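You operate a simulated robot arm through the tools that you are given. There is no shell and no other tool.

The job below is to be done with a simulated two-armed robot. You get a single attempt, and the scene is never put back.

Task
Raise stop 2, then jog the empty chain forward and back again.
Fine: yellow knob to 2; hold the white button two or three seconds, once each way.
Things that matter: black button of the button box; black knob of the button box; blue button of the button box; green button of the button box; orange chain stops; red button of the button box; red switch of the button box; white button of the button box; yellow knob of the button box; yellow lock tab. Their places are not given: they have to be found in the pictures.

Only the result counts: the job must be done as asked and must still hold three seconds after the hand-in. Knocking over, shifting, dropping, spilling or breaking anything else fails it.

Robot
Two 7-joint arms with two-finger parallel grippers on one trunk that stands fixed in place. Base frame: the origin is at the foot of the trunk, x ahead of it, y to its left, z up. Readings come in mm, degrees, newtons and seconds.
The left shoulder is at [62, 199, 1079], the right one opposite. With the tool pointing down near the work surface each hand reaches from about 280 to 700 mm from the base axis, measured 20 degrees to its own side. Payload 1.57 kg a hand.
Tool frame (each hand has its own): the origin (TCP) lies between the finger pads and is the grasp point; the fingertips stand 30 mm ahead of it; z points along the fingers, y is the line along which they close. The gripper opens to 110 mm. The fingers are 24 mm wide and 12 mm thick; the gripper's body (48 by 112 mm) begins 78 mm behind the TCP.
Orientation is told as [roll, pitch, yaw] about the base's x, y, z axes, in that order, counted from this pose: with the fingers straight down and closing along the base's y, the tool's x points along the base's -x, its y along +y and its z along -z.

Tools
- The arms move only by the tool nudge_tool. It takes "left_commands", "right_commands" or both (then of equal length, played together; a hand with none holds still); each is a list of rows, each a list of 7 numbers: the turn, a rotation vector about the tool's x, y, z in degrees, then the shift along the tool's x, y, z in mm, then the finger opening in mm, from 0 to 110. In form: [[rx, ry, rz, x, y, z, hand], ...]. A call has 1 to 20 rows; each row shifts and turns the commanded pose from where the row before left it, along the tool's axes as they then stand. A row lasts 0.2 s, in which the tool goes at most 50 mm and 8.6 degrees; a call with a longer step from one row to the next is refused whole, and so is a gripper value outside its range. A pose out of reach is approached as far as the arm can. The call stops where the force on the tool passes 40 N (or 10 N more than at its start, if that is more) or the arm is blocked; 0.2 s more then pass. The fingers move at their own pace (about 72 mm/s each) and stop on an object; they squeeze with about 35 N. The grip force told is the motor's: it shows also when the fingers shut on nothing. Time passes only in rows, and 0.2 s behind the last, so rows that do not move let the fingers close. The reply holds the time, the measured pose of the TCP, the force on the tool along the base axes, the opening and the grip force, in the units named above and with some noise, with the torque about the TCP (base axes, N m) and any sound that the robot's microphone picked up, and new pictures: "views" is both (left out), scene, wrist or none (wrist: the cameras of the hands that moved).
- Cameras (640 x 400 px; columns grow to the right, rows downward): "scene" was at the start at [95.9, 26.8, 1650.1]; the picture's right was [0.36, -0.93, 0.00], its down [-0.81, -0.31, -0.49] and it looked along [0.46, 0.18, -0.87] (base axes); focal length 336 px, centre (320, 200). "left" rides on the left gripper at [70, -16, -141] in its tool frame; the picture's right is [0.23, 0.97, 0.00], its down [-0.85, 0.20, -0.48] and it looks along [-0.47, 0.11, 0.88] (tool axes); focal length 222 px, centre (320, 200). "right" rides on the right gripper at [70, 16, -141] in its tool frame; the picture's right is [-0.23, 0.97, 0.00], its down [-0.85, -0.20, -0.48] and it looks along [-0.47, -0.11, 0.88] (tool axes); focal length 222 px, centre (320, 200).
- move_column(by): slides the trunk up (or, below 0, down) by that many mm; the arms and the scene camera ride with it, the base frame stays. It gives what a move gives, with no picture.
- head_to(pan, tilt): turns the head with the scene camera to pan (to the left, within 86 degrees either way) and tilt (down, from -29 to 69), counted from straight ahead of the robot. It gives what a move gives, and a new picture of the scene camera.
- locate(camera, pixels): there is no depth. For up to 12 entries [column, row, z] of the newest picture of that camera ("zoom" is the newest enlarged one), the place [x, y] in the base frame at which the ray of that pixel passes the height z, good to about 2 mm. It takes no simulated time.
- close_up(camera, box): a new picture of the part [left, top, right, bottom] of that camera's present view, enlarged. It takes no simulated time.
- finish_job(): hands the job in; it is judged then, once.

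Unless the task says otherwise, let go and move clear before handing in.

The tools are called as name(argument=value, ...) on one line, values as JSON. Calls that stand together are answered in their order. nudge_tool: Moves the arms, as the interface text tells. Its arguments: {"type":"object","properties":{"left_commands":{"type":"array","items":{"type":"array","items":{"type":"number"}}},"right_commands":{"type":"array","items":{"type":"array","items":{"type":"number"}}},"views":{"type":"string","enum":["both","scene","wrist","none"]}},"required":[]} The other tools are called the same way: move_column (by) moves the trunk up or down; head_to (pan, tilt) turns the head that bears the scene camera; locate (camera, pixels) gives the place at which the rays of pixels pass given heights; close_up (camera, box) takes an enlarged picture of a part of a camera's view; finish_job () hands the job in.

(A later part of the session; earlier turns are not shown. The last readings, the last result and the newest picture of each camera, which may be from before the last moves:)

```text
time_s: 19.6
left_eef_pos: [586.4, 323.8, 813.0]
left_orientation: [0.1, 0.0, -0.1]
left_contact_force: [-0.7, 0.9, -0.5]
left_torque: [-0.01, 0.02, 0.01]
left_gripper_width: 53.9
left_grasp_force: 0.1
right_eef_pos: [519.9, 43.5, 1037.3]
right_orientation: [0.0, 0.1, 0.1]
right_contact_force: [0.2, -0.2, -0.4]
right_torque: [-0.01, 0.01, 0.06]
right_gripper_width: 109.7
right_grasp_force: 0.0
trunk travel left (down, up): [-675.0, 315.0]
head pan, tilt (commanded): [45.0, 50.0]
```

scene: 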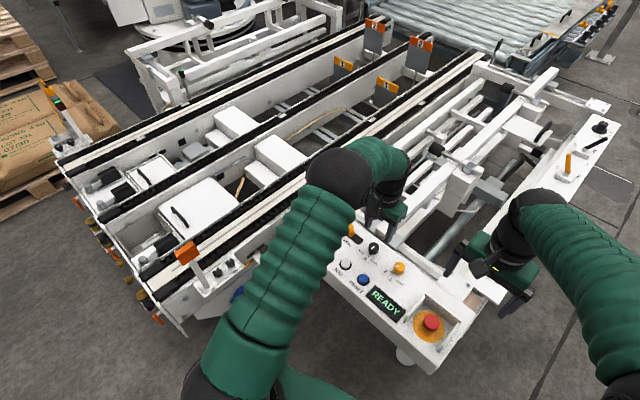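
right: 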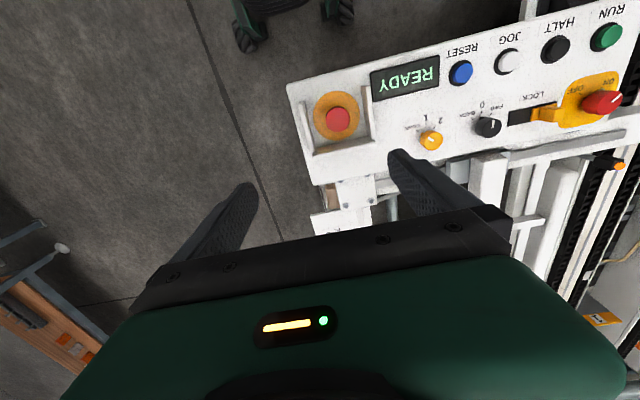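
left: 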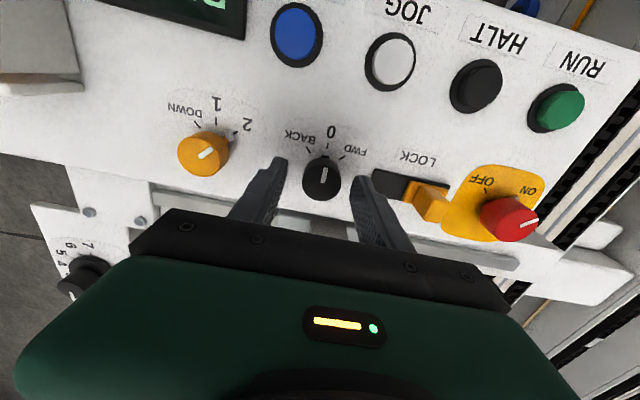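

The black knob at (322,178) lies centred between the fingers. I'll close on it and turn 45° clockwise toward FWD.

nudge_tool(left_commands=[[0, 0, 0, 0, 0, 0, 20], [0, 0, 0, 0, 0, 0, 20], [0, 0, 0, 0, 0, 0, 20], [0, 0, 7.5, 0, 0, 0, 20], [0, 0, 7.5, 0, 0, 0, 20], [0, 0, 7.5, 0, 0, 0, 20], [0, 0, 7.5, 0, 0, 0, 20], [0, 0, 7.5, 0, 0, 0, 20], [0, 0, 7.5, 0, 0, 0, 20], [0, 0, 0, 0, 0, 0, 20], [0, 0, 0, 0, 0, 0, 20]], views="both")

```text
time_s: 22.0
left_eef_pos: [586.6, 325.8, 811.4]
left_orientation: [0.1, -0.1, -45.0]
left_contact_force: [11.8, 25.9, 8.0]
left_torque: [0.85, -0.08, 0.04]
left_gripper_width: 31.4
left_grasp_force: 40.2
right_eef_pos: [520.1, 45.1, 1037.0]
right_orientation: [-0.1, 0.0, -0.1]
right_contact_force: [0.1, 0.9, 0.1]
right_torque: [-0.02, 0.01, 0.01]
right_gripper_width: 110.0
right_grasp_force: 0.0
trunk travel left (down, up): [-675.0, 315.0]
head pan, tilt (commanded): [45.0, 50.0]
```

scene: 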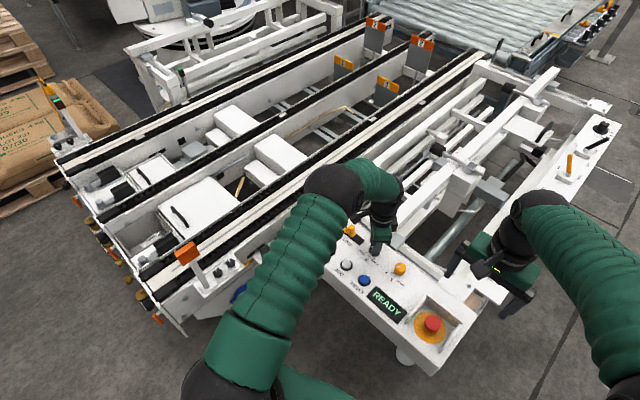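
left: 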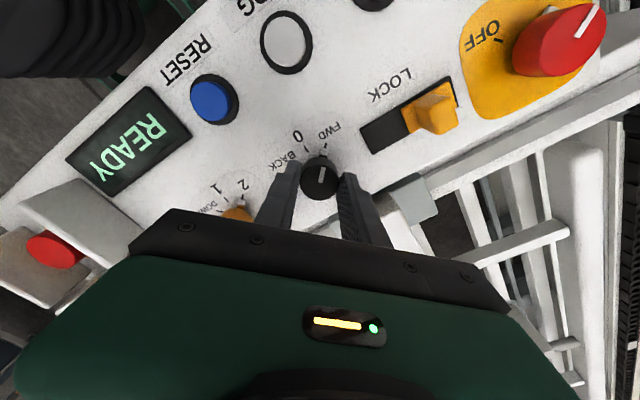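

The knob has turned and its mark points to FWD in the left picture (320,150). I'll open, lift and check that it stays.

nudge_tool(left_commands=[[0, 0, 0, 0, 0, 0, 40], [0, 0, 0, 0, 0, 0, 56], [0, 0, 0, 0, 0, 0, 56], [0, 0, 0, 0, 0, -10, 56], [0, 0, 0, 0, 0, -20, 56], [0, 0, 0, 0, 0, -30, 56], [0, 0, 0, 0, 0, -30, 56], [0, 0, 0, 0, 0, 0, 56]], views="wrist")

close_up(camera="left", box=[220, 70, 420, 195])

```text
time_s: 23.8
left_eef_pos: [587.2, 322.1, 899.7]
left_orientation: [0.0, 0.0, -44.9]
left_contact_force: [-0.4, 0.1, 0.1]
left_torque: [-0.01, 0.01, 0.0]
left_gripper_width: 56.1
left_grasp_force: 0.0
right_eef_pos: [519.1, 42.9, 1036.0]
right_orientation: [-0.1, 0.0, 0.0]
right_contact_force: [0.0, -1.3, -0.7]
right_torque: [0.02, 0.0, 0.0]
right_gripper_width: 110.1
right_grasp_force: 0.1
trunk travel left (down, up): [-675.0, 315.0]
head pan, tilt (commanded): [45.0, 50.0]
```

left: 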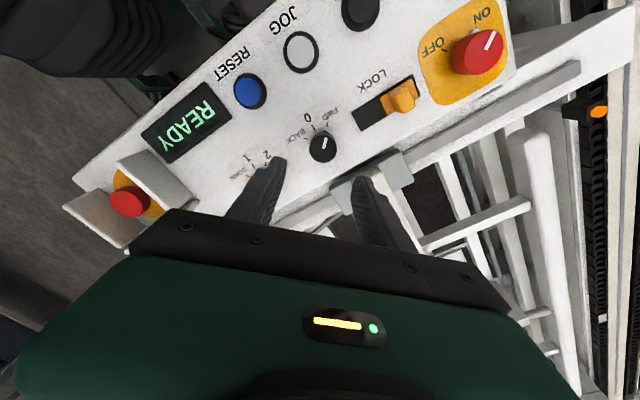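

```text
3.20 times, centred on (320, 132) of left
```

zoom: 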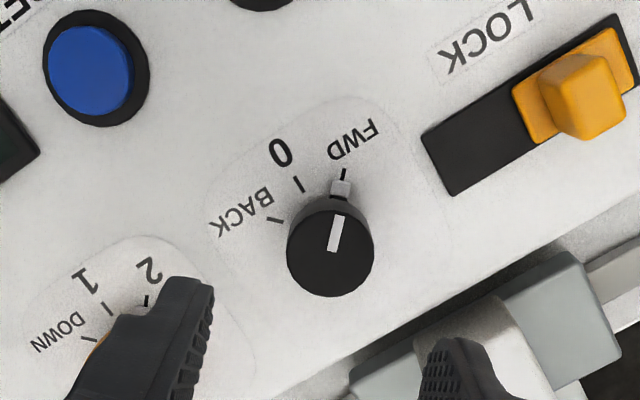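

The knob stays at FWD (nub on the FWD tick, zoom (341,188)). I'll rotate the hand square, move above the white button and close the fingers.

nudge_tool(left_commands=[[0, 0, -7.5, 0, 0, 0, 56], [0, 0, -7.5, 0, 0, 0, 40], [0, 0, -7.5, 0, 0, 0, 30], [0, 0, -7.5, 0, 0, 0, 20], [0, 0, -7.5, 0, 0, 0, 10], [0, 0, -7.5, 0, 0, 0, 0], [0, 0, 0, 24, 7.5, 0, 0], [0, 0, 0, 24, 7.5, 0, 0], [0, 0, 0, 24, 7.5, 0, 0], [0, 0, 0, 22, 7.5, 0, 0], [0, 0, 0, 0, 0, 0, 0], [0, 0, 0, 0, 0, 0, 0]], views="both")

close_up(camera="left", box=[240, 90, 400, 190])

```text
time_s: 26.4
left_eef_pos: [490.8, 352.7, 901.5]
left_orientation: [0.0, 0.0, 0.0]
left_contact_force: [0.9, 0.2, -1.0]
left_torque: [0.01, 0.0, -0.02]
left_gripper_width: 0.0
left_grasp_force: 20.9
right_eef_pos: [519.5, 42.6, 1036.7]
right_orientation: [0.0, 0.0, 0.0]
right_contact_force: [0.0, -0.4, 0.8]
right_torque: [-0.04, 0.0, 0.02]
right_gripper_width: 110.1
right_grasp_force: 0.1
trunk travel left (down, up): [-675.0, 315.0]
head pan, tilt (commanded): [45.0, 50.0]
```

scene: 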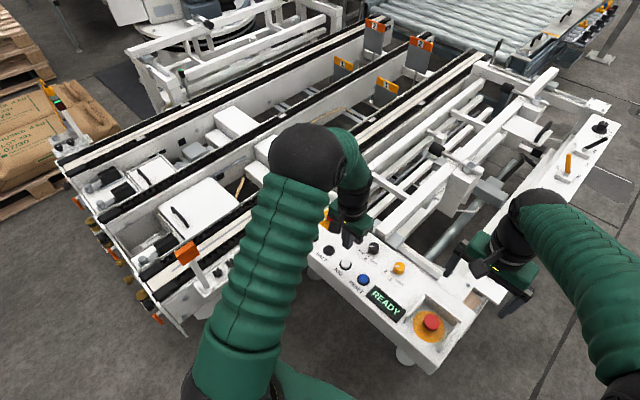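
left: 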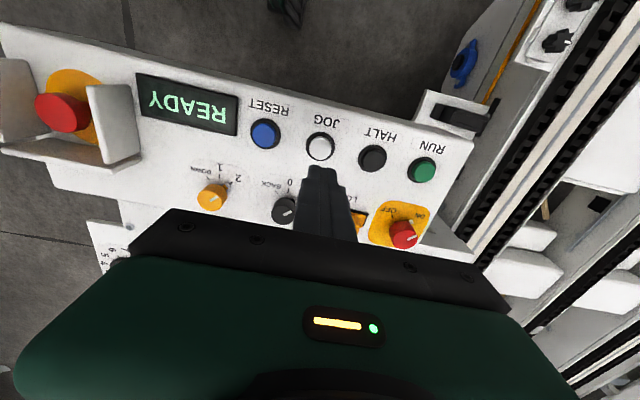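

```text
4.00 times, centred on (320, 140) of left
```

zoom: 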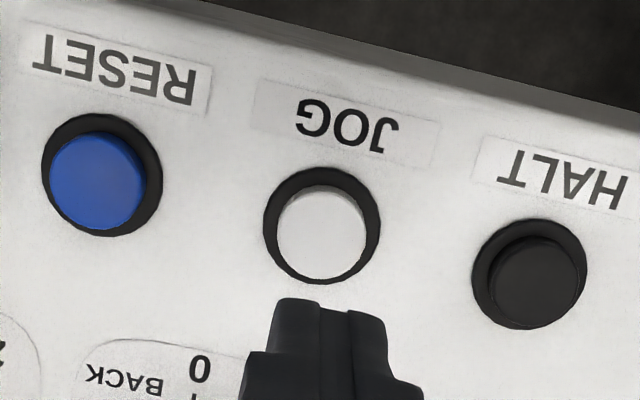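

The white cap top is at zoom (322,233), i.e. left pixel (320.5,148.3), right in line with the closed fingertips. I'll locate it.

locate(camera="zoom", pixels=[[322, 233, 785], [322, 225, 773], [102, 181, 785], [322, 233, 780]])

locate(camera="scene", pixels=[[345.8, 263, 785], [345.3, 265, 773]])

close_up(camera="scene", box=[310, 225, 410, 288])

```text
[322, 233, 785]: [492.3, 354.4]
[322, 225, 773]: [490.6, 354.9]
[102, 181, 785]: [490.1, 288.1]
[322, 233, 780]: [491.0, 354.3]
```

```text
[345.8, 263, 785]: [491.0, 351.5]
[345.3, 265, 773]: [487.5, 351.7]
```

```text
6.35 times, centred on (360, 256) of scene
```

zoom: 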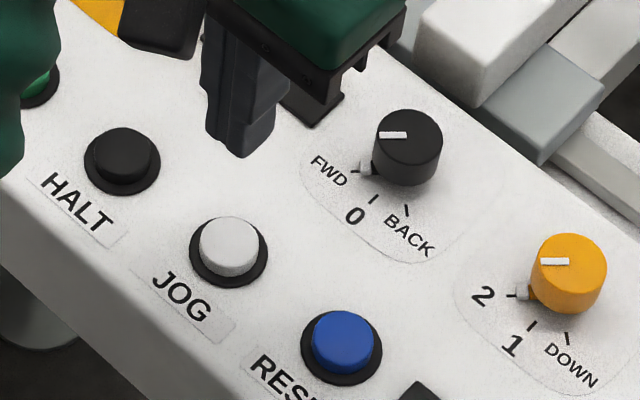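

The white cap is at about (491.5,353.5), 1 mm from the TCP line. I'll shift +1 mm in y and descend 80 mm to just above the cap, watching the force.

nudge_tool(left_commands=[[0, 0, 0, -0.5, 1, 25, 0], [0, 0, 0, 0, 0, 25, 0], [0, 0, 0, 0, 0, 20, 0], [0, 0, 0, 0, 0, 8, 0], [0, 0, 0, 0, 0, 0, 0], [0, 0, 0, 0, 0, 0, 0]], views="both")

close_up(camera="left", box=[240, 110, 400, 210])

close_up(camera="scene", box=[310, 225, 410, 288])

```text
time_s: 27.8
left_eef_pos: [493.3, 356.0, 824.2]
left_orientation: [0.1, 0.1, 0.0]
left_contact_force: [0.3, -0.1, -0.3]
left_torque: [0.02, -0.02, 0.01]
left_gripper_width: 0.0
left_grasp_force: 21.4
right_eef_pos: [518.7, 43.9, 1037.6]
right_orientation: [0.0, 0.0, 0.0]
right_contact_force: [0.1, 0.4, -0.7]
right_torque: [0.03, 0.0, 0.04]
right_gripper_width: 110.2
right_grasp_force: 0.1
trunk travel left (down, up): [-675.0, 315.0]
head pan, tilt (commanded): [45.0, 50.0]
```

scene: 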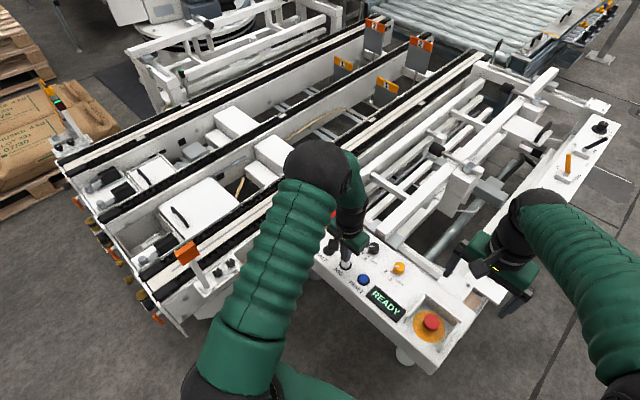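
left: 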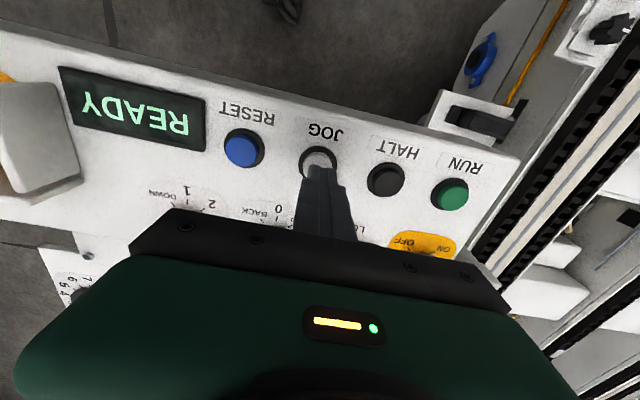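

```text
4.00 times, centred on (320, 160) of left
```

zoom: 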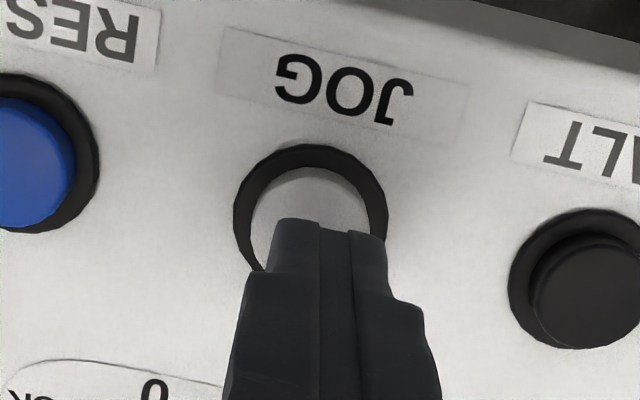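

```text
6.35 times, centred on (360, 256) of scene
```

zoom: 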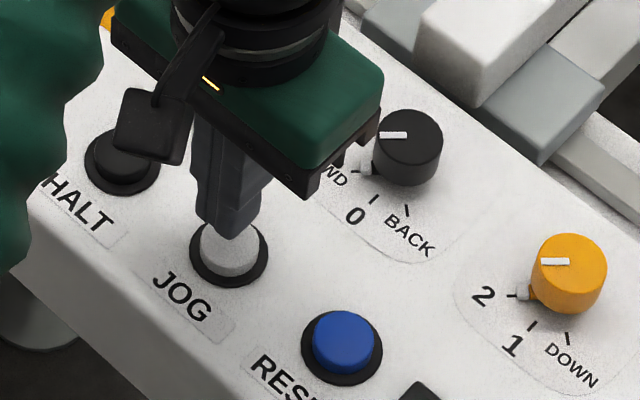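

The fingertips hang just above the white cap, with the cap centre at about zoom (311,222), a hair to the left of the tip line. I'll locate it at cap height for the last millimetre correction.

locate(camera="left", pixels=[[317.75, 165.5, 785], [317.75, 165.5, 780], [319.3, 172, 785]])

```text
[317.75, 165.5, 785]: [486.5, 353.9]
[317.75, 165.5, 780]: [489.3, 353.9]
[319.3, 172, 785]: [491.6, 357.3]
```

The cap centre reads about (489,354), so I'll shift −1.5 mm in x and y and come down 5 mm to feel for contact.

nudge_tool(left_commands=[[0, 0, 0, 1.5, -1.5, 0, 0], [0, 0, 0, 0, 0, 3, 0], [0, 0, 0, 0, 0, 2, 0]], views="none")

```text
time_s: 28.6
left_eef_pos: [492.1, 353.8, 818.5]
left_orientation: [0.0, 0.0, 0.0]
left_contact_force: [-0.1, -0.4, 0.2]
left_torque: [0.01, 0.0, 0.03]
left_gripper_width: 0.0
left_grasp_force: 21.0
right_eef_pos: [519.1, 42.7, 1038.6]
right_orientation: [-0.1, 0.1, 0.1]
right_contact_force: [0.0, -0.1, -0.4]
right_torque: [0.03, 0.03, -0.02]
right_gripper_width: 110.2
right_grasp_force: 0.0
trunk travel left (down, up): [-675.0, 315.0]
head pan, tilt (commanded): [45.0, 50.0]
```

There is still no contact at TCP z=818.5. I'll go down 2 mm more.

nudge_tool(left_commands=[[0, 0, 0, 0, 0, 2, 0]], views="none")

```text
time_s: 29.0
left_eef_pos: [491.5, 354.3, 817.5]
left_orientation: [-0.1, 0.0, 0.1]
left_contact_force: [-0.1, -0.7, 0.2]
left_torque: [0.01, 0.0, 0.02]
left_gripper_width: 0.0
left_grasp_force: 21.6
right_eef_pos: [519.3, 43.9, 1037.2]
right_orientation: [-0.1, 0.0, 0.0]
right_contact_force: [-0.3, -0.4, 0.1]
right_torque: [0.01, 0.02, -0.02]
right_gripper_width: 110.0
right_grasp_force: 0.1
trunk travel left (down, up): [-675.0, 315.0]
head pan, tilt (commanded): [45.0, 50.0]
```

No force yet at z≈817. Another 2 mm down.

nudge_tool(left_commands=[[0, 0, 0, 0, 0, 2, 0]], views="none")

```text
time_s: 29.4
left_eef_pos: [491.2, 352.1, 814.8]
left_orientation: [0.1, 0.0, -0.1]
left_contact_force: [0.0, 0.3, -0.9]
left_torque: [-0.02, 0.0, 0.02]
left_gripper_width: 0.0
left_grasp_force: 20.9
right_eef_pos: [519.1, 43.4, 1037.3]
right_orientation: [0.0, 0.0, 0.0]
right_contact_force: [0.0, -0.3, -0.2]
right_torque: [-0.05, 0.03, -0.04]
right_gripper_width: 109.7
right_grasp_force: 0.1
trunk travel left (down, up): [-675.0, 315.0]
head pan, tilt (commanded): [45.0, 50.0]
```

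Still free at z≈815. Another 2 mm down.

nudge_tool(left_commands=[[0, 0, 0, 0, 0, 2, 0]], views="none")

```text
time_s: 29.8
left_eef_pos: [491.9, 353.3, 812.8]
left_orientation: [0.0, 0.0, -0.1]
left_contact_force: [0.1, -0.4, 0.9]
left_torque: [0.01, 0.0, 0.02]
left_gripper_width: 0.0
left_grasp_force: 21.6
right_eef_pos: [520.0, 43.4, 1036.8]
right_orientation: [0.0, 0.1, 0.0]
right_contact_force: [0.6, -0.7, -0.4]
right_torque: [-0.02, 0.03, 0.01]
right_gripper_width: 109.8
right_grasp_force: 0.0
trunk travel left (down, up): [-675.0, 315.0]
head pan, tilt (commanded): [45.0, 50.0]
```

nudge_tool(left_commands=[[0, 0, 0, 0, 0, 1.5, 0]], views="wrist")

close_up(camera="scene", box=[310, 225, 410, 288])

```text
time_s: 30.2
left_eef_pos: [491.7, 352.6, 810.9]
left_orientation: [0.0, 0.0, 0.0]
left_contact_force: [0.6, -0.7, 0.7]
left_torque: [-0.01, 0.01, -0.02]
left_gripper_width: 0.1
left_grasp_force: 20.9
right_eef_pos: [519.1, 42.2, 1036.5]
right_orientation: [-0.1, 0.1, 0.1]
right_contact_force: [-0.3, 0.3, 0.6]
right_torque: [-0.03, 0.01, 0.02]
right_gripper_width: 110.2
right_grasp_force: 0.0
trunk travel left (down, up): [-675.0, 315.0]
head pan, tilt (commanded): [45.0, 50.0]
```

left: 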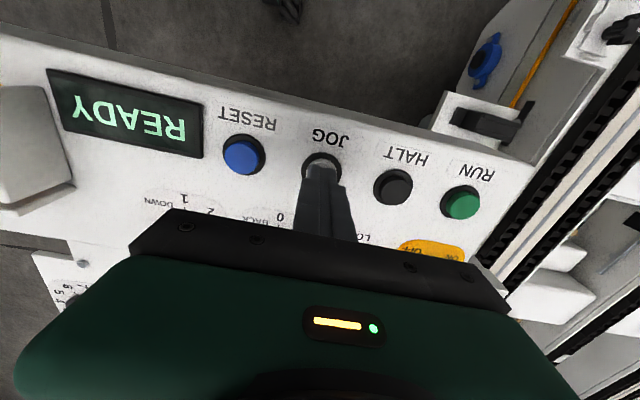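

```text
6.35 times, centred on (360, 256) of scene
```

zoom: 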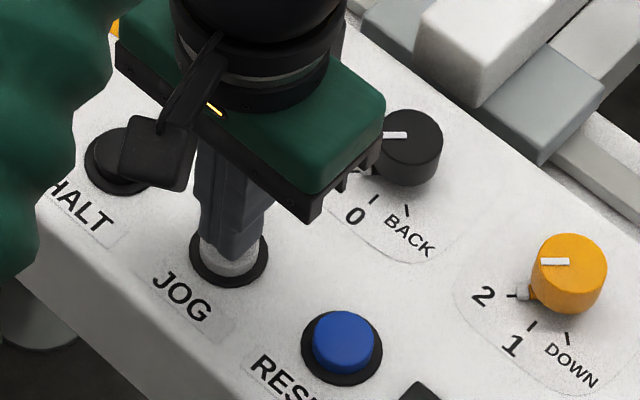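

Force is still nil at TCP z=811 and READY is unchanged; the tip looks almost on the cap. I'll continue in 1.5 mm steps with the scene in view.

nudge_tool(left_commands=[[0, 0, 0, 0, 0, 1.5, 0]], views="none")

```text
time_s: 30.6
left_eef_pos: [490.8, 352.1, 810.5]
left_orientation: [0.0, -0.1, 0.0]
left_contact_force: [-0.5, 0.8, -0.6]
left_torque: [0.02, -0.03, 0.0]
left_gripper_width: 0.0
left_grasp_force: 21.2
right_eef_pos: [519.9, 43.0, 1037.1]
right_orientation: [0.0, 0.1, 0.0]
right_contact_force: [0.1, -0.4, 0.7]
right_torque: [0.05, 0.05, -0.02]
right_gripper_width: 109.9
right_grasp_force: 0.0
trunk travel left (down, up): [-675.0, 315.0]
head pan, tilt (commanded): [45.0, 50.0]
```

No contact yet at z≈810. Another 1.5 mm.

nudge_tool(left_commands=[[0, 0, 0, 0, 0, 1.5, 0]], views="none")

```text
time_s: 31.0
left_eef_pos: [491.5, 352.8, 810.5]
left_orientation: [-0.1, -0.1, 0.0]
left_contact_force: [-0.6, -0.2, 0.3]
left_torque: [0.01, 0.06, 0.02]
left_gripper_width: 0.3
left_grasp_force: 21.1
right_eef_pos: [518.3, 43.3, 1037.6]
right_orientation: [0.0, 0.0, 0.0]
right_contact_force: [0.0, 0.3, -0.1]
right_torque: [0.0, 0.0, -0.01]
right_gripper_width: 109.8
right_grasp_force: 0.1
trunk travel left (down, up): [-675.0, 315.0]
head pan, tilt (commanded): [45.0, 50.0]
```

Readings are 810.5 with no force; noise is about 1–2 mm. I'll step down another 1.5 mm and check.

nudge_tool(left_commands=[[0, 0, 0, 0, 0, 1.5, 0]], views="both")

close_up(camera="scene", box=[310, 225, 410, 288])

close_up(camera="left", box=[240, 110, 400, 210])

```text
time_s: 31.4
left_eef_pos: [490.7, 353.9, 807.4]
left_orientation: [0.0, 0.0, 0.1]
left_contact_force: [0.2, -0.1, -0.7]
left_torque: [0.02, 0.02, -0.03]
left_gripper_width: 0.1
left_grasp_force: 21.3
right_eef_pos: [517.9, 43.8, 1037.9]
right_orientation: [0.0, 0.0, 0.0]
right_contact_force: [0.4, -0.7, 0.4]
right_torque: [0.01, 0.02, -0.01]
right_gripper_width: 110.0
right_grasp_force: 0.0
trunk travel left (down, up): [-675.0, 315.0]
head pan, tilt (commanded): [45.0, 50.0]
```

scene: 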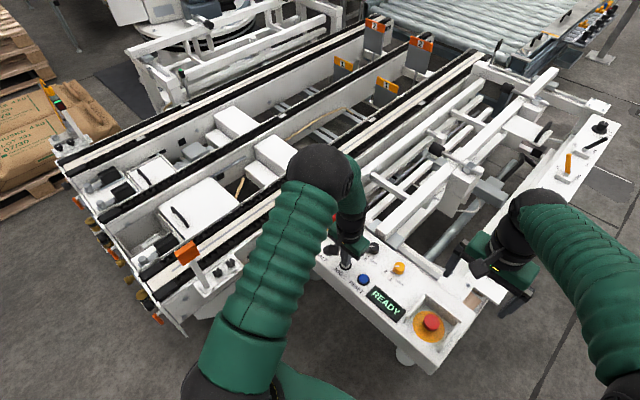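
left: 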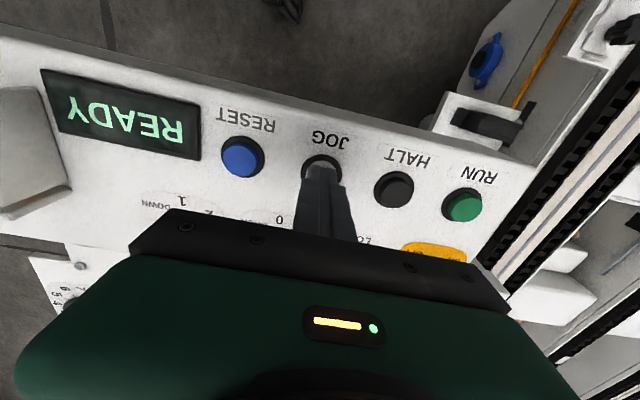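

```text
6.35 times, centred on (360, 256) of scene
```

zoom: 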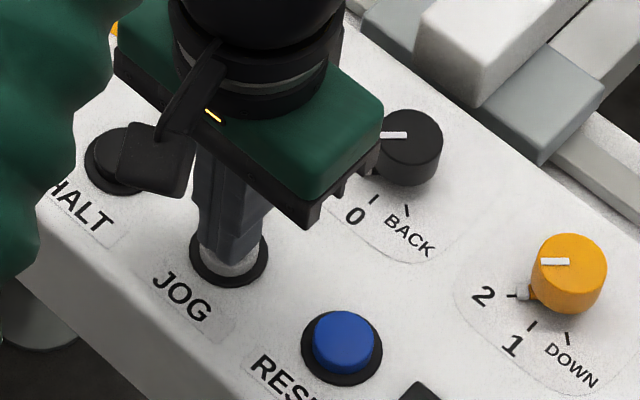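

```text
4.00 times, centred on (320, 160) of left
```

zoom: 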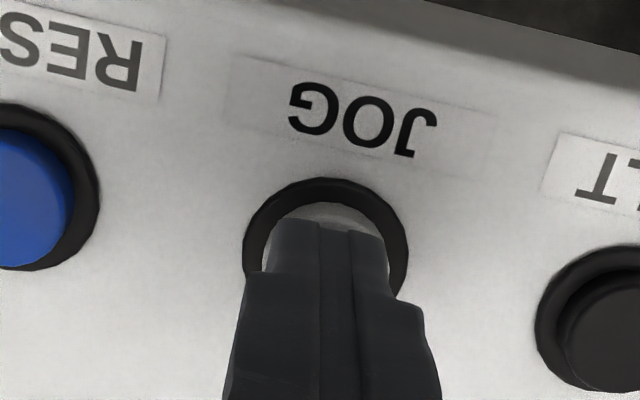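

The tip is almost on the cap with READY unchanged and no force at z≈807. I'll keep stepping down 1.5 mm.

nudge_tool(left_commands=[[0, 0, 0, 0, 1, 1.5, 0]], views="none")

```text
time_s: 31.8
left_eef_pos: [491.8, 354.3, 804.6]
left_orientation: [0.0, 0.1, 0.0]
left_contact_force: [-0.8, 0.9, 0.1]
left_torque: [-0.02, -0.02, 0.0]
left_gripper_width: 0.0
left_grasp_force: 21.7
right_eef_pos: [519.3, 43.1, 1036.9]
right_orientation: [-0.1, 0.0, 0.0]
right_contact_force: [0.3, 0.3, -1.0]
right_torque: [0.05, 0.0, 0.02]
right_gripper_width: 109.7
right_grasp_force: 0.0
trunk travel left (down, up): [-675.0, 315.0]
head pan, tilt (commanded): [45.0, 50.0]
```

Still free at z≈804.6. Another 1.5 mm.

nudge_tool(left_commands=[[0, 0, 0, 0, 0, 1.5, 0]], views="none")

```text
time_s: 32.2
left_eef_pos: [489.9, 353.7, 804.0]
left_orientation: [0.0, 0.1, 0.0]
left_contact_force: [-0.2, -0.3, -0.8]
left_torque: [0.0, 0.0, 0.0]
left_gripper_width: 0.0
left_grasp_force: 21.6
right_eef_pos: [519.4, 43.3, 1037.3]
right_orientation: [0.0, 0.0, 0.1]
right_contact_force: [-0.3, 0.0, 0.0]
right_torque: [0.0, -0.02, 0.01]
right_gripper_width: 109.9
right_grasp_force: 0.1
trunk travel left (down, up): [-675.0, 315.0]
head pan, tilt (commanded): [45.0, 50.0]
```

No force at z≈804. Another 1.5 mm, with the scene picture.

nudge_tool(left_commands=[[0, 0, 0, 0, 0, 1.5, 0]], views="none")

close_up(camera="scene", box=[320, 235, 400, 285])

```text
time_s: 32.6
left_eef_pos: [492.1, 352.7, 802.6]
left_orientation: [0.0, -0.1, 0.1]
left_contact_force: [-0.3, 0.2, 0.2]
left_torque: [0.03, 0.0, 0.01]
left_gripper_width: 0.0
left_grasp_force: 21.3
right_eef_pos: [519.3, 43.0, 1036.8]
right_orientation: [0.0, 0.0, 0.0]
right_contact_force: [0.7, -0.2, 0.8]
right_torque: [0.0, -0.02, 0.02]
right_gripper_width: 109.8
right_grasp_force: 0.0
trunk travel left (down, up): [-675.0, 315.0]
head pan, tilt (commanded): [45.0, 50.0]
```

```text
8.00 times, centred on (360, 260) of scene
```

zoom: 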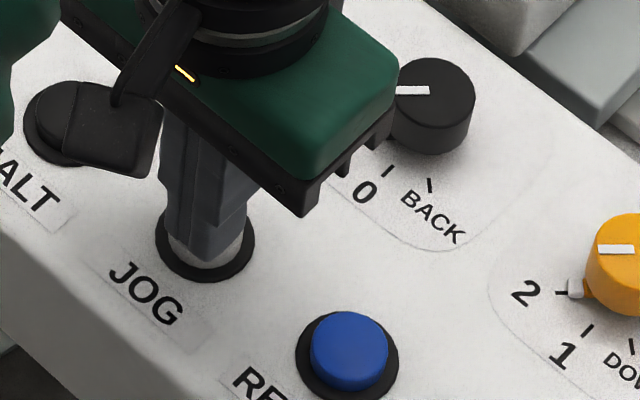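

The tip hides most of the cap but there is no force at z≈802.6. I'll continue 1.5 mm steps.

nudge_tool(left_commands=[[0, 0, 0, 0, 0, 1.5, 0]], views="none")

```text
time_s: 33.0
left_eef_pos: [491.2, 352.7, 800.6]
left_orientation: [0.0, 0.1, 0.0]
left_contact_force: [0.1, -0.3, 0.6]
left_torque: [0.0, 0.02, -0.02]
left_gripper_width: 0.0
left_grasp_force: 21.4
right_eef_pos: [518.8, 43.8, 1037.2]
right_orientation: [-0.1, 0.0, 0.0]
right_contact_force: [0.3, -1.2, 0.0]
right_torque: [0.02, -0.01, 0.0]
right_gripper_width: 109.8
right_grasp_force: 0.0
trunk travel left (down, up): [-675.0, 315.0]
head pan, tilt (commanded): [45.0, 50.0]
```

Nothing touched at z≈800.6. Another 1.5 mm.

nudge_tool(left_commands=[[0, 0, 0, 0, 0, 1.5, 0]], views="none")

```text
time_s: 33.4
left_eef_pos: [491.7, 352.6, 800.1]
left_orientation: [0.0, 0.0, 0.0]
left_contact_force: [1.0, -0.2, 0.9]
left_torque: [-0.05, -0.04, 0.0]
left_gripper_width: 0.0
left_grasp_force: 21.8
right_eef_pos: [521.1, 43.3, 1036.9]
right_orientation: [0.0, 0.0, -0.1]
right_contact_force: [-0.3, 0.3, 0.3]
right_torque: [-0.04, 0.0, 0.02]
right_gripper_width: 109.9
right_grasp_force: 0.1
trunk travel left (down, up): [-675.0, 315.0]
head pan, tilt (commanded): [45.0, 50.0]
```

nudge_tool(left_commands=[[0, 0, 0, 0, 0, 1.5, 0]], views="both")

close_up(camera="left", box=[240, 110, 400, 210])

close_up(camera="scene", box=[320, 235, 400, 285])

```text
time_s: 33.8
left_eef_pos: [490.3, 353.1, 800.1]
left_orientation: [0.1, 0.0, 0.1]
left_contact_force: [0.4, -1.6, 2.6]
left_torque: [-0.01, 0.03, -0.01]
left_gripper_width: 0.0
left_grasp_force: 21.5
right_eef_pos: [519.2, 42.9, 1037.1]
right_orientation: [0.0, 0.0, 0.0]
right_contact_force: [-0.5, 0.0, 0.2]
right_torque: [-0.01, 0.01, 0.03]
right_gripper_width: 109.7
right_grasp_force: 0.1
trunk travel left (down, up): [-675.0, 315.0]
head pan, tilt (commanded): [45.0, 50.0]
heard: click
```

scene: 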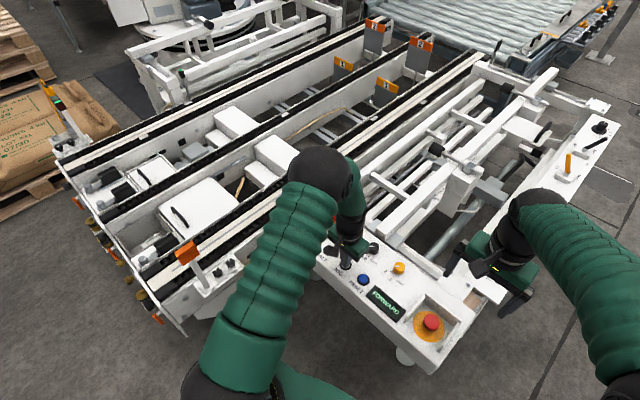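
left: 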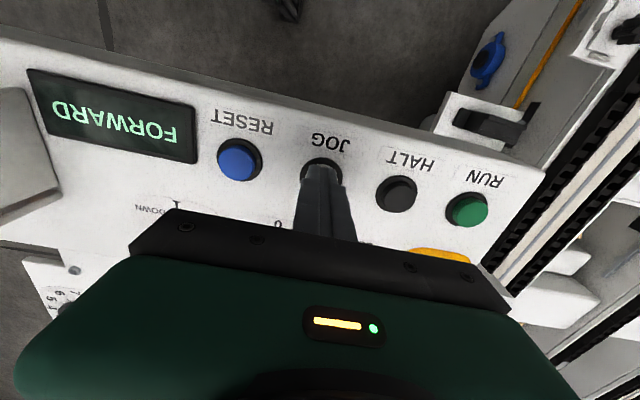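

```text
4.00 times, centred on (320, 160) of left
```

zoom: 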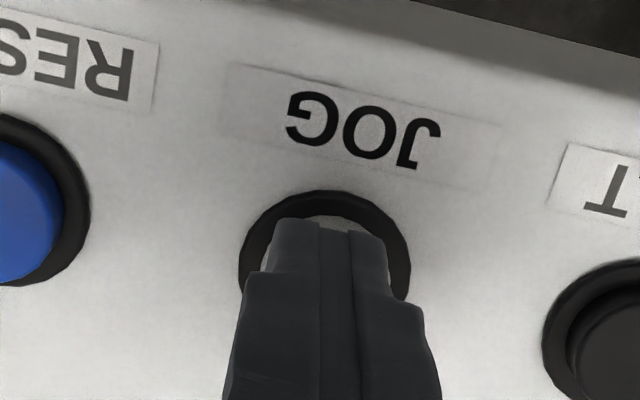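

```text
8.00 times, centred on (360, 260) of scene
```

zoom: 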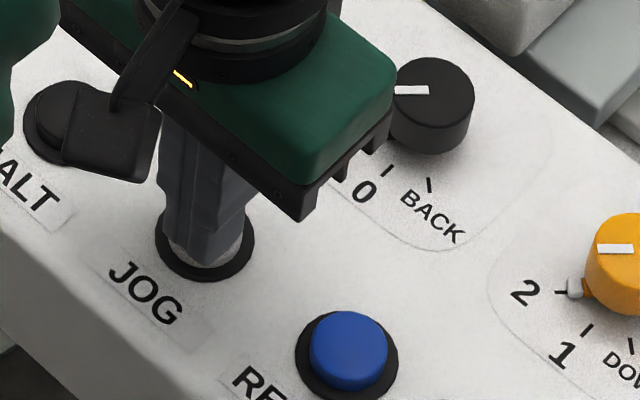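

The display now reads FORWARD and a click was heard at about 33.6 s, with the button just past its threshold. I'll press 1 mm deeper, hold until 36.0 s, then lift off in the same call.

nudge_tool(left_commands=[[0, 0, 0, 0, 0, 1, 0], [0, 0, 0, 0, 0, 0, 0], [0, 0, 0, 0, 0, 0, 0], [0, 0, 0, 0, 0, 0, 0], [0, 0, 0, 0, 0, 0, 0], [0, 0, 0, 0, 0, 0, 0], [0, 0, 0, 0, 0, 0, 0], [0, 0, 0, 0, 0, 0, 0], [0, 0, 0, 0, 0, 0, 0], [0, 0, 0, 0, 0, 0, 0], [0, 0, 0, 0, 0, 0, 0], [0, 0, 0, 0, 0, -12, 0], [0, 0, 0, 0, 0, -20, 0], [0, 0, 0, 0, 0, -20, 0]], views="both")

```text
time_s: 36.8
left_eef_pos: [489.8, 351.7, 849.8]
left_orientation: [0.0, 0.0, 0.0]
left_contact_force: [-0.2, -0.2, -0.3]
left_torque: [-0.01, 0.0, 0.02]
left_gripper_width: 0.3
left_grasp_force: 21.7
right_eef_pos: [519.5, 43.2, 1038.0]
right_orientation: [0.0, 0.0, 0.0]
right_contact_force: [-0.4, -1.0, 0.2]
right_torque: [-0.03, 0.04, 0.02]
right_gripper_width: 110.0
right_grasp_force: 0.1
trunk travel left (down, up): [-675.0, 315.0]
head pan, tilt (commanded): [45.0, 50.0]
```

scene: 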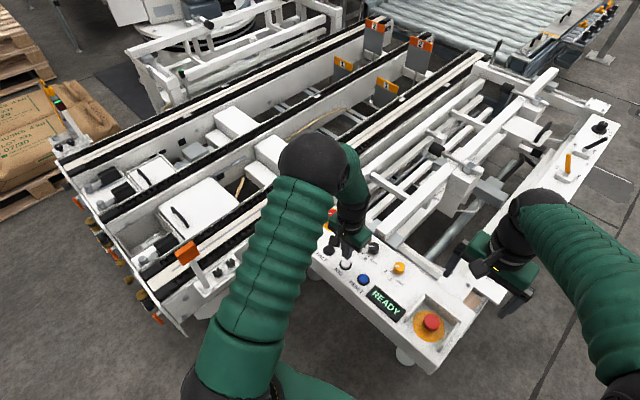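
left: 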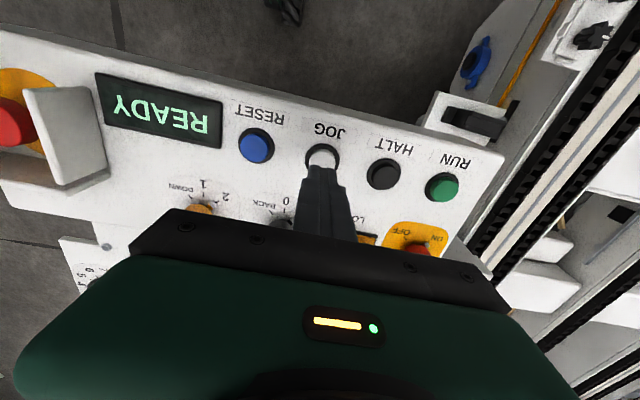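

READY is back after roughly a 2.4 s forward jog. Now I'll lift, go back above the black knob with the hand square and open, and re-measure it using the lower panel height that the contact revealed (cap top near z≈770).

nudge_tool(left_commands=[[0, 0, 0, 0, 0, -25, 0], [0, 0, 0, 0, 0, -25, 0], [0, 0, 0, -24, -7, 0, 20], [0, 0, 0, -24, -7, 0, 40], [0, 0, 0, -24, -7, 0, 60], [0, 0, 0, -23, -7, 0, 60], [0, 0, 0, 0, 0, 0, 60], [0, 0, 0, 0, 0, 0, 60]], views="both")

close_up(camera="left", box=[240, 90, 400, 190])

```text
time_s: 38.6
left_eef_pos: [587.5, 324.1, 898.2]
left_orientation: [0.0, 0.0, 0.0]
left_contact_force: [0.3, 0.3, 1.0]
left_torque: [0.0, -0.01, -0.01]
left_gripper_width: 60.0
left_grasp_force: 0.2
right_eef_pos: [520.2, 44.7, 1038.2]
right_orientation: [0.0, 0.0, 0.0]
right_contact_force: [-0.1, 0.2, -0.1]
right_torque: [-0.03, 0.02, 0.01]
right_gripper_width: 110.1
right_grasp_force: 0.1
trunk travel left (down, up): [-675.0, 315.0]
head pan, tilt (commanded): [45.0, 50.0]
```

scene: 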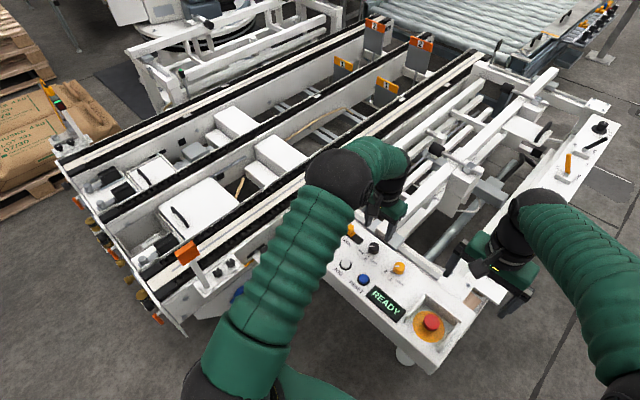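
left: 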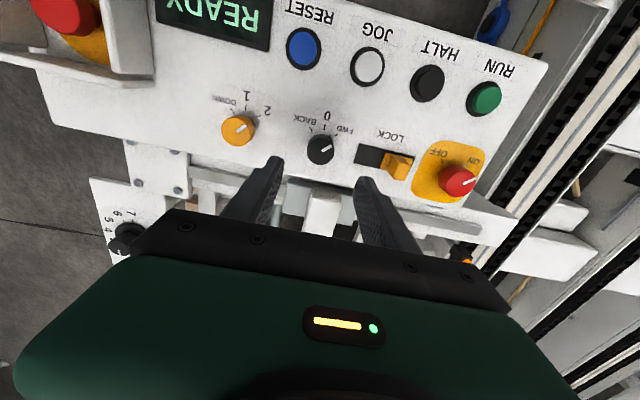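

```text
4.00 times, centred on (320, 140) of left
```

zoom: 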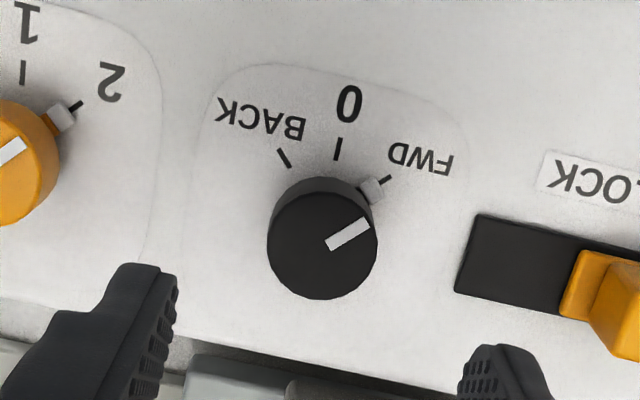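

The black knob's top circle is centred at zoom (322,245), nub at FWD. I'll locate it for heights 780–797.

locate(camera="zoom", pixels=[[322, 245, 797], [322, 245, 788], [322, 245, 780], [338, 150, 760], [284, 157, 760], [383, 180, 760], [338, 150, 772], [338, 150, 766]])

locate(camera="scene", pixels=[[373.8, 245.9, 797], [373.8, 245.9, 788], [373.8, 245.9, 780]])

close_up(camera="scene", box=[330, 225, 410, 275])

```text
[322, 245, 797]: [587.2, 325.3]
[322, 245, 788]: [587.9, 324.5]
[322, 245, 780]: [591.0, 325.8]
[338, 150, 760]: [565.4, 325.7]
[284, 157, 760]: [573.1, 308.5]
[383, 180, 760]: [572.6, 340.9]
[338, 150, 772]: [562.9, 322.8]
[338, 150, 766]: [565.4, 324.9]
```

```text
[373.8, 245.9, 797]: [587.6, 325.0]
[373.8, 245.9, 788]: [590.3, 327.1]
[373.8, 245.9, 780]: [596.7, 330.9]
```

```text
8.00 times, centred on (370, 250) of scene
```

zoom: 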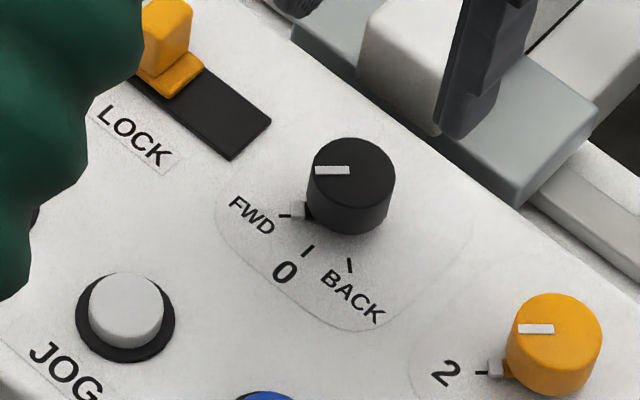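

Both cameras put the black knob at about (588,325). I'll shift a millimetre, rotate 45° clockwise so that the fingers straddle the FWD nub, and descend to TCP z≈803 for a deeper grip.

nudge_tool(left_commands=[[0, 0, 0, -0.5, 1, 0, 56], [0, 0, 7.5, 0, 0, 0, 56], [0, 0, 7.5, 0, 0, 0, 56], [0, 0, 7.5, 0, 0, 0, 56], [0, 0, 7.5, 0, 0, 0, 56], [0, 0, 7.5, 0, 0, 0, 56], [0, 0, 7.5, 0, 0, 0, 56], [0, 0, 0, 0, 0, 25, 56], [0, 0, 0, 0, 0, 25, 56], [0, 0, 0, 0, 0, 20, 56], [0, 0, 0, 0, 0, 15, 56], [0, 0, 0, 0, 0, 0, 56], [0, 0, 0, 0, 0, 0, 56]], views="wrist")

close_up(camera="left", box=[240, 110, 400, 210])

```text
time_s: 41.4
left_eef_pos: [587.6, 325.0, 814.0]
left_orientation: [0.0, 0.1, -45.0]
left_contact_force: [-0.1, 0.0, 0.6]
left_torque: [0.0, 0.03, 0.0]
left_gripper_width: 56.1
left_grasp_force: 0.1
right_eef_pos: [519.4, 43.7, 1037.4]
right_orientation: [0.0, 0.0, 0.0]
right_contact_force: [-0.4, -0.2, 0.6]
right_torque: [0.01, 0.01, 0.01]
right_gripper_width: 109.9
right_grasp_force: 0.1
trunk travel left (down, up): [-675.0, 315.0]
head pan, tilt (commanded): [45.0, 50.0]
```

left: 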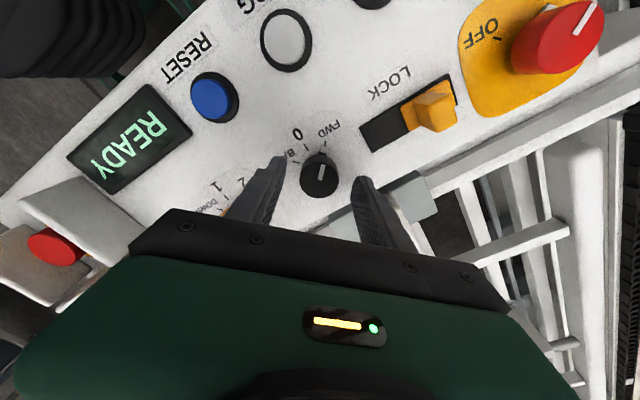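

```text
4.00 times, centred on (320, 160) of left
```

zoom: 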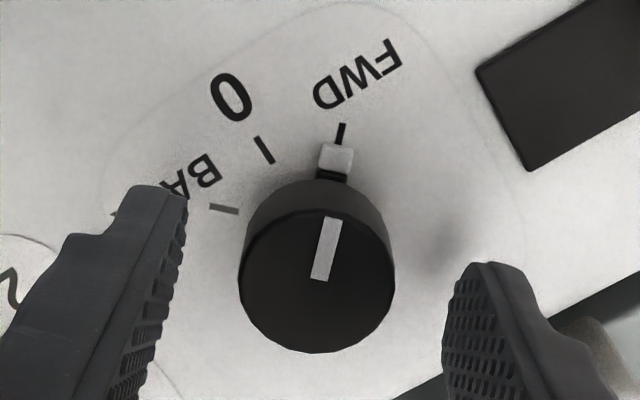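

The knob is centred between the fingertips (zoom midpoint 315 vs knob 317). I'll go down 8 mm more, close, and turn 45° anticlockwise to the 0 position first.

nudge_tool(left_commands=[[0, 0, 0, 0, 0, 8, 56], [0, 0, 0, 0, 0, 0, 20], [0, 0, 0, 0, 0, 0, 20], [0, 0, 0, 0, 0, 0, 20], [0, 0, 0, 0, 0, 0, 20]], views="none")

```text
time_s: 42.6
left_eef_pos: [587.6, 325.6, 805.4]
left_orientation: [0.0, 0.0, -45.0]
left_contact_force: [-3.0, -2.2, -3.1]
left_torque: [0.04, -0.37, 0.02]
left_gripper_width: 31.3
left_grasp_force: 40.1
right_eef_pos: [520.5, 43.1, 1038.1]
right_orientation: [0.0, 0.0, 0.0]
right_contact_force: [0.5, 0.2, 0.4]
right_torque: [0.05, 0.0, 0.03]
right_gripper_width: 109.8
right_grasp_force: 0.1
trunk travel left (down, up): [-675.0, 315.0]
head pan, tilt (commanded): [45.0, 50.0]
```

Grip is good with only about 3 N side load. I'll turn 90° anticlockwise to BACK.

nudge_tool(left_commands=[[0, 0, -7.5, 0, 0, 0, 20], [0, 0, -7.5, 0, 0, 0, 20], [0, 0, -7.5, 0, 0, 0, 20], [0, 0, -7.5, 0, 0, 0, 20], [0, 0, -7.5, 0, 0, 0, 20], [0, 0, -7.5, 0, 0, 0, 20], [0, 0, -7.5, 0, 0, 0, 20], [0, 0, -7.5, 0, 0, 0, 20], [0, 0, -7.5, 0, 0, 0, 20], [0, 0, -7.5, 0, 0, 0, 20], [0, 0, -7.5, 0, 0, 0, 20], [0, 0, -7.5, 0, 0, 0, 20], [0, 0, 0, 0, 0, 0, 20], [0, 0, 0, 0, 0, 0, 20]], views="both")

```text
time_s: 45.6
left_eef_pos: [587.0, 323.9, 805.4]
left_orientation: [0.1, 0.1, 45.1]
left_contact_force: [-1.8, -16.3, -16.3]
left_torque: [-0.58, -0.58, -0.46]
left_gripper_width: 31.4
left_grasp_force: 39.9
right_eef_pos: [520.3, 40.6, 1036.5]
right_orientation: [0.1, 0.1, 0.0]
right_contact_force: [0.2, 1.3, -0.3]
right_torque: [0.04, 0.0, -0.05]
right_gripper_width: 110.0
right_grasp_force: 0.0
trunk travel left (down, up): [-675.0, 315.0]
head pan, tilt (commanded): [45.0, 50.0]
```

scene: 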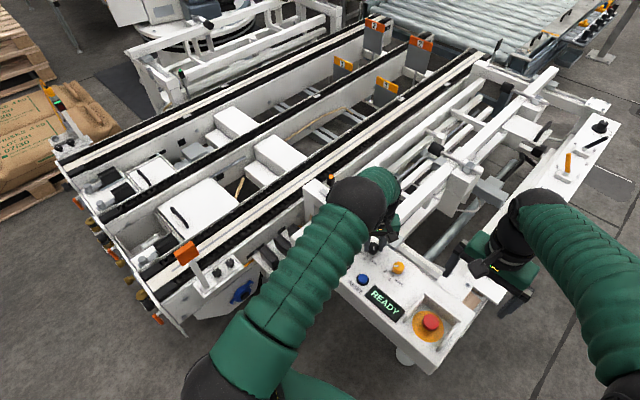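
left: 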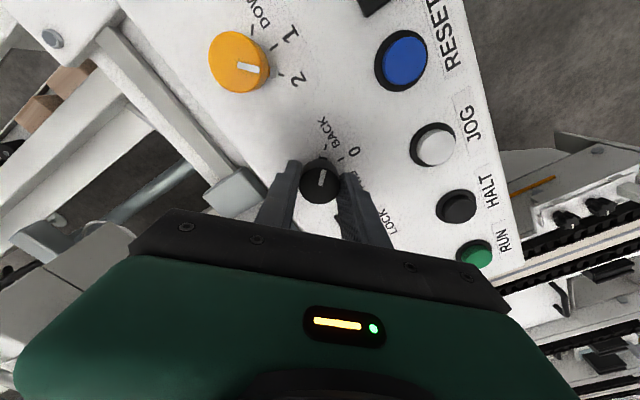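

The black knob's mark points to BACK in the left picture (320,165). I'll open, lift and check it.

nudge_tool(left_commands=[[0, 0, 0, 0, 0, 0, 40], [0, 0, 0, 0, 0, 0, 56], [0, 0, 0, 0, 0, 0, 56], [0, 0, 0, 0, 0, -10, 56], [0, 0, 0, 0, 0, -25, 56], [0, 0, 0, 0, 0, -30, 56], [0, 0, 0, 0, 0, -30, 56], [0, 0, 0, 0, 0, 0, 56]], views="both")

close_up(camera="left", box=[220, 70, 420, 195])

```text
time_s: 47.4
left_eef_pos: [586.2, 327.5, 903.7]
left_orientation: [0.0, 0.0, 45.0]
left_contact_force: [-0.4, -0.2, 0.2]
left_torque: [0.01, 0.02, 0.0]
left_gripper_width: 56.2
left_grasp_force: 0.1
right_eef_pos: [518.5, 43.9, 1037.2]
right_orientation: [0.0, 0.0, -0.1]
right_contact_force: [1.3, -0.5, 0.3]
right_torque: [-0.03, 0.01, -0.03]
right_gripper_width: 110.0
right_grasp_force: 0.0
trunk travel left (down, up): [-675.0, 315.0]
head pan, tilt (commanded): [45.0, 50.0]
```

scene: 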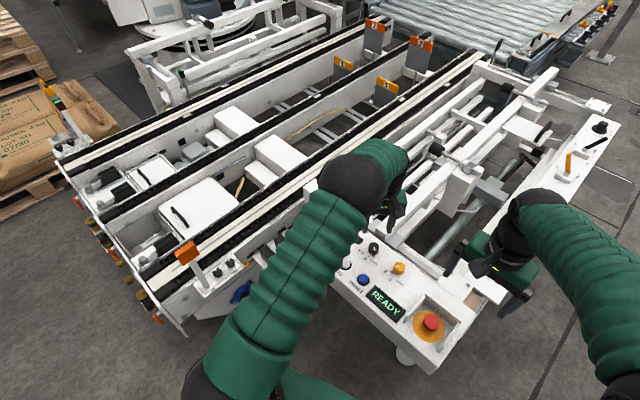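
left: 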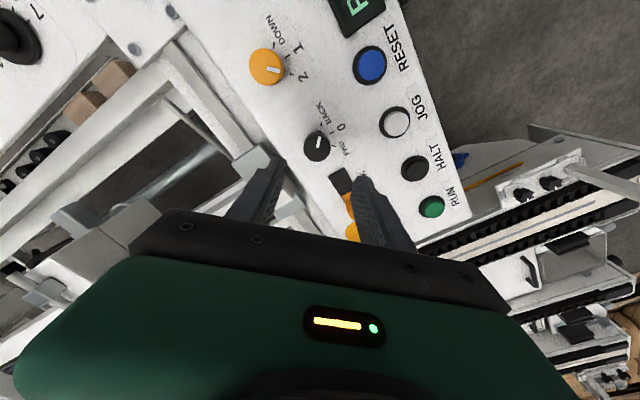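

```text
3.20 times, centred on (320, 132) of left
```

zoom: 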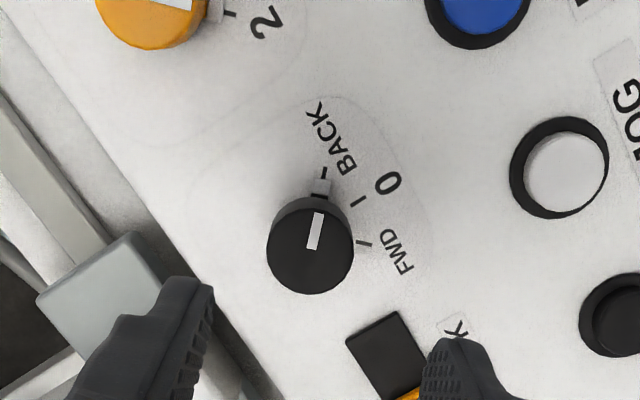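

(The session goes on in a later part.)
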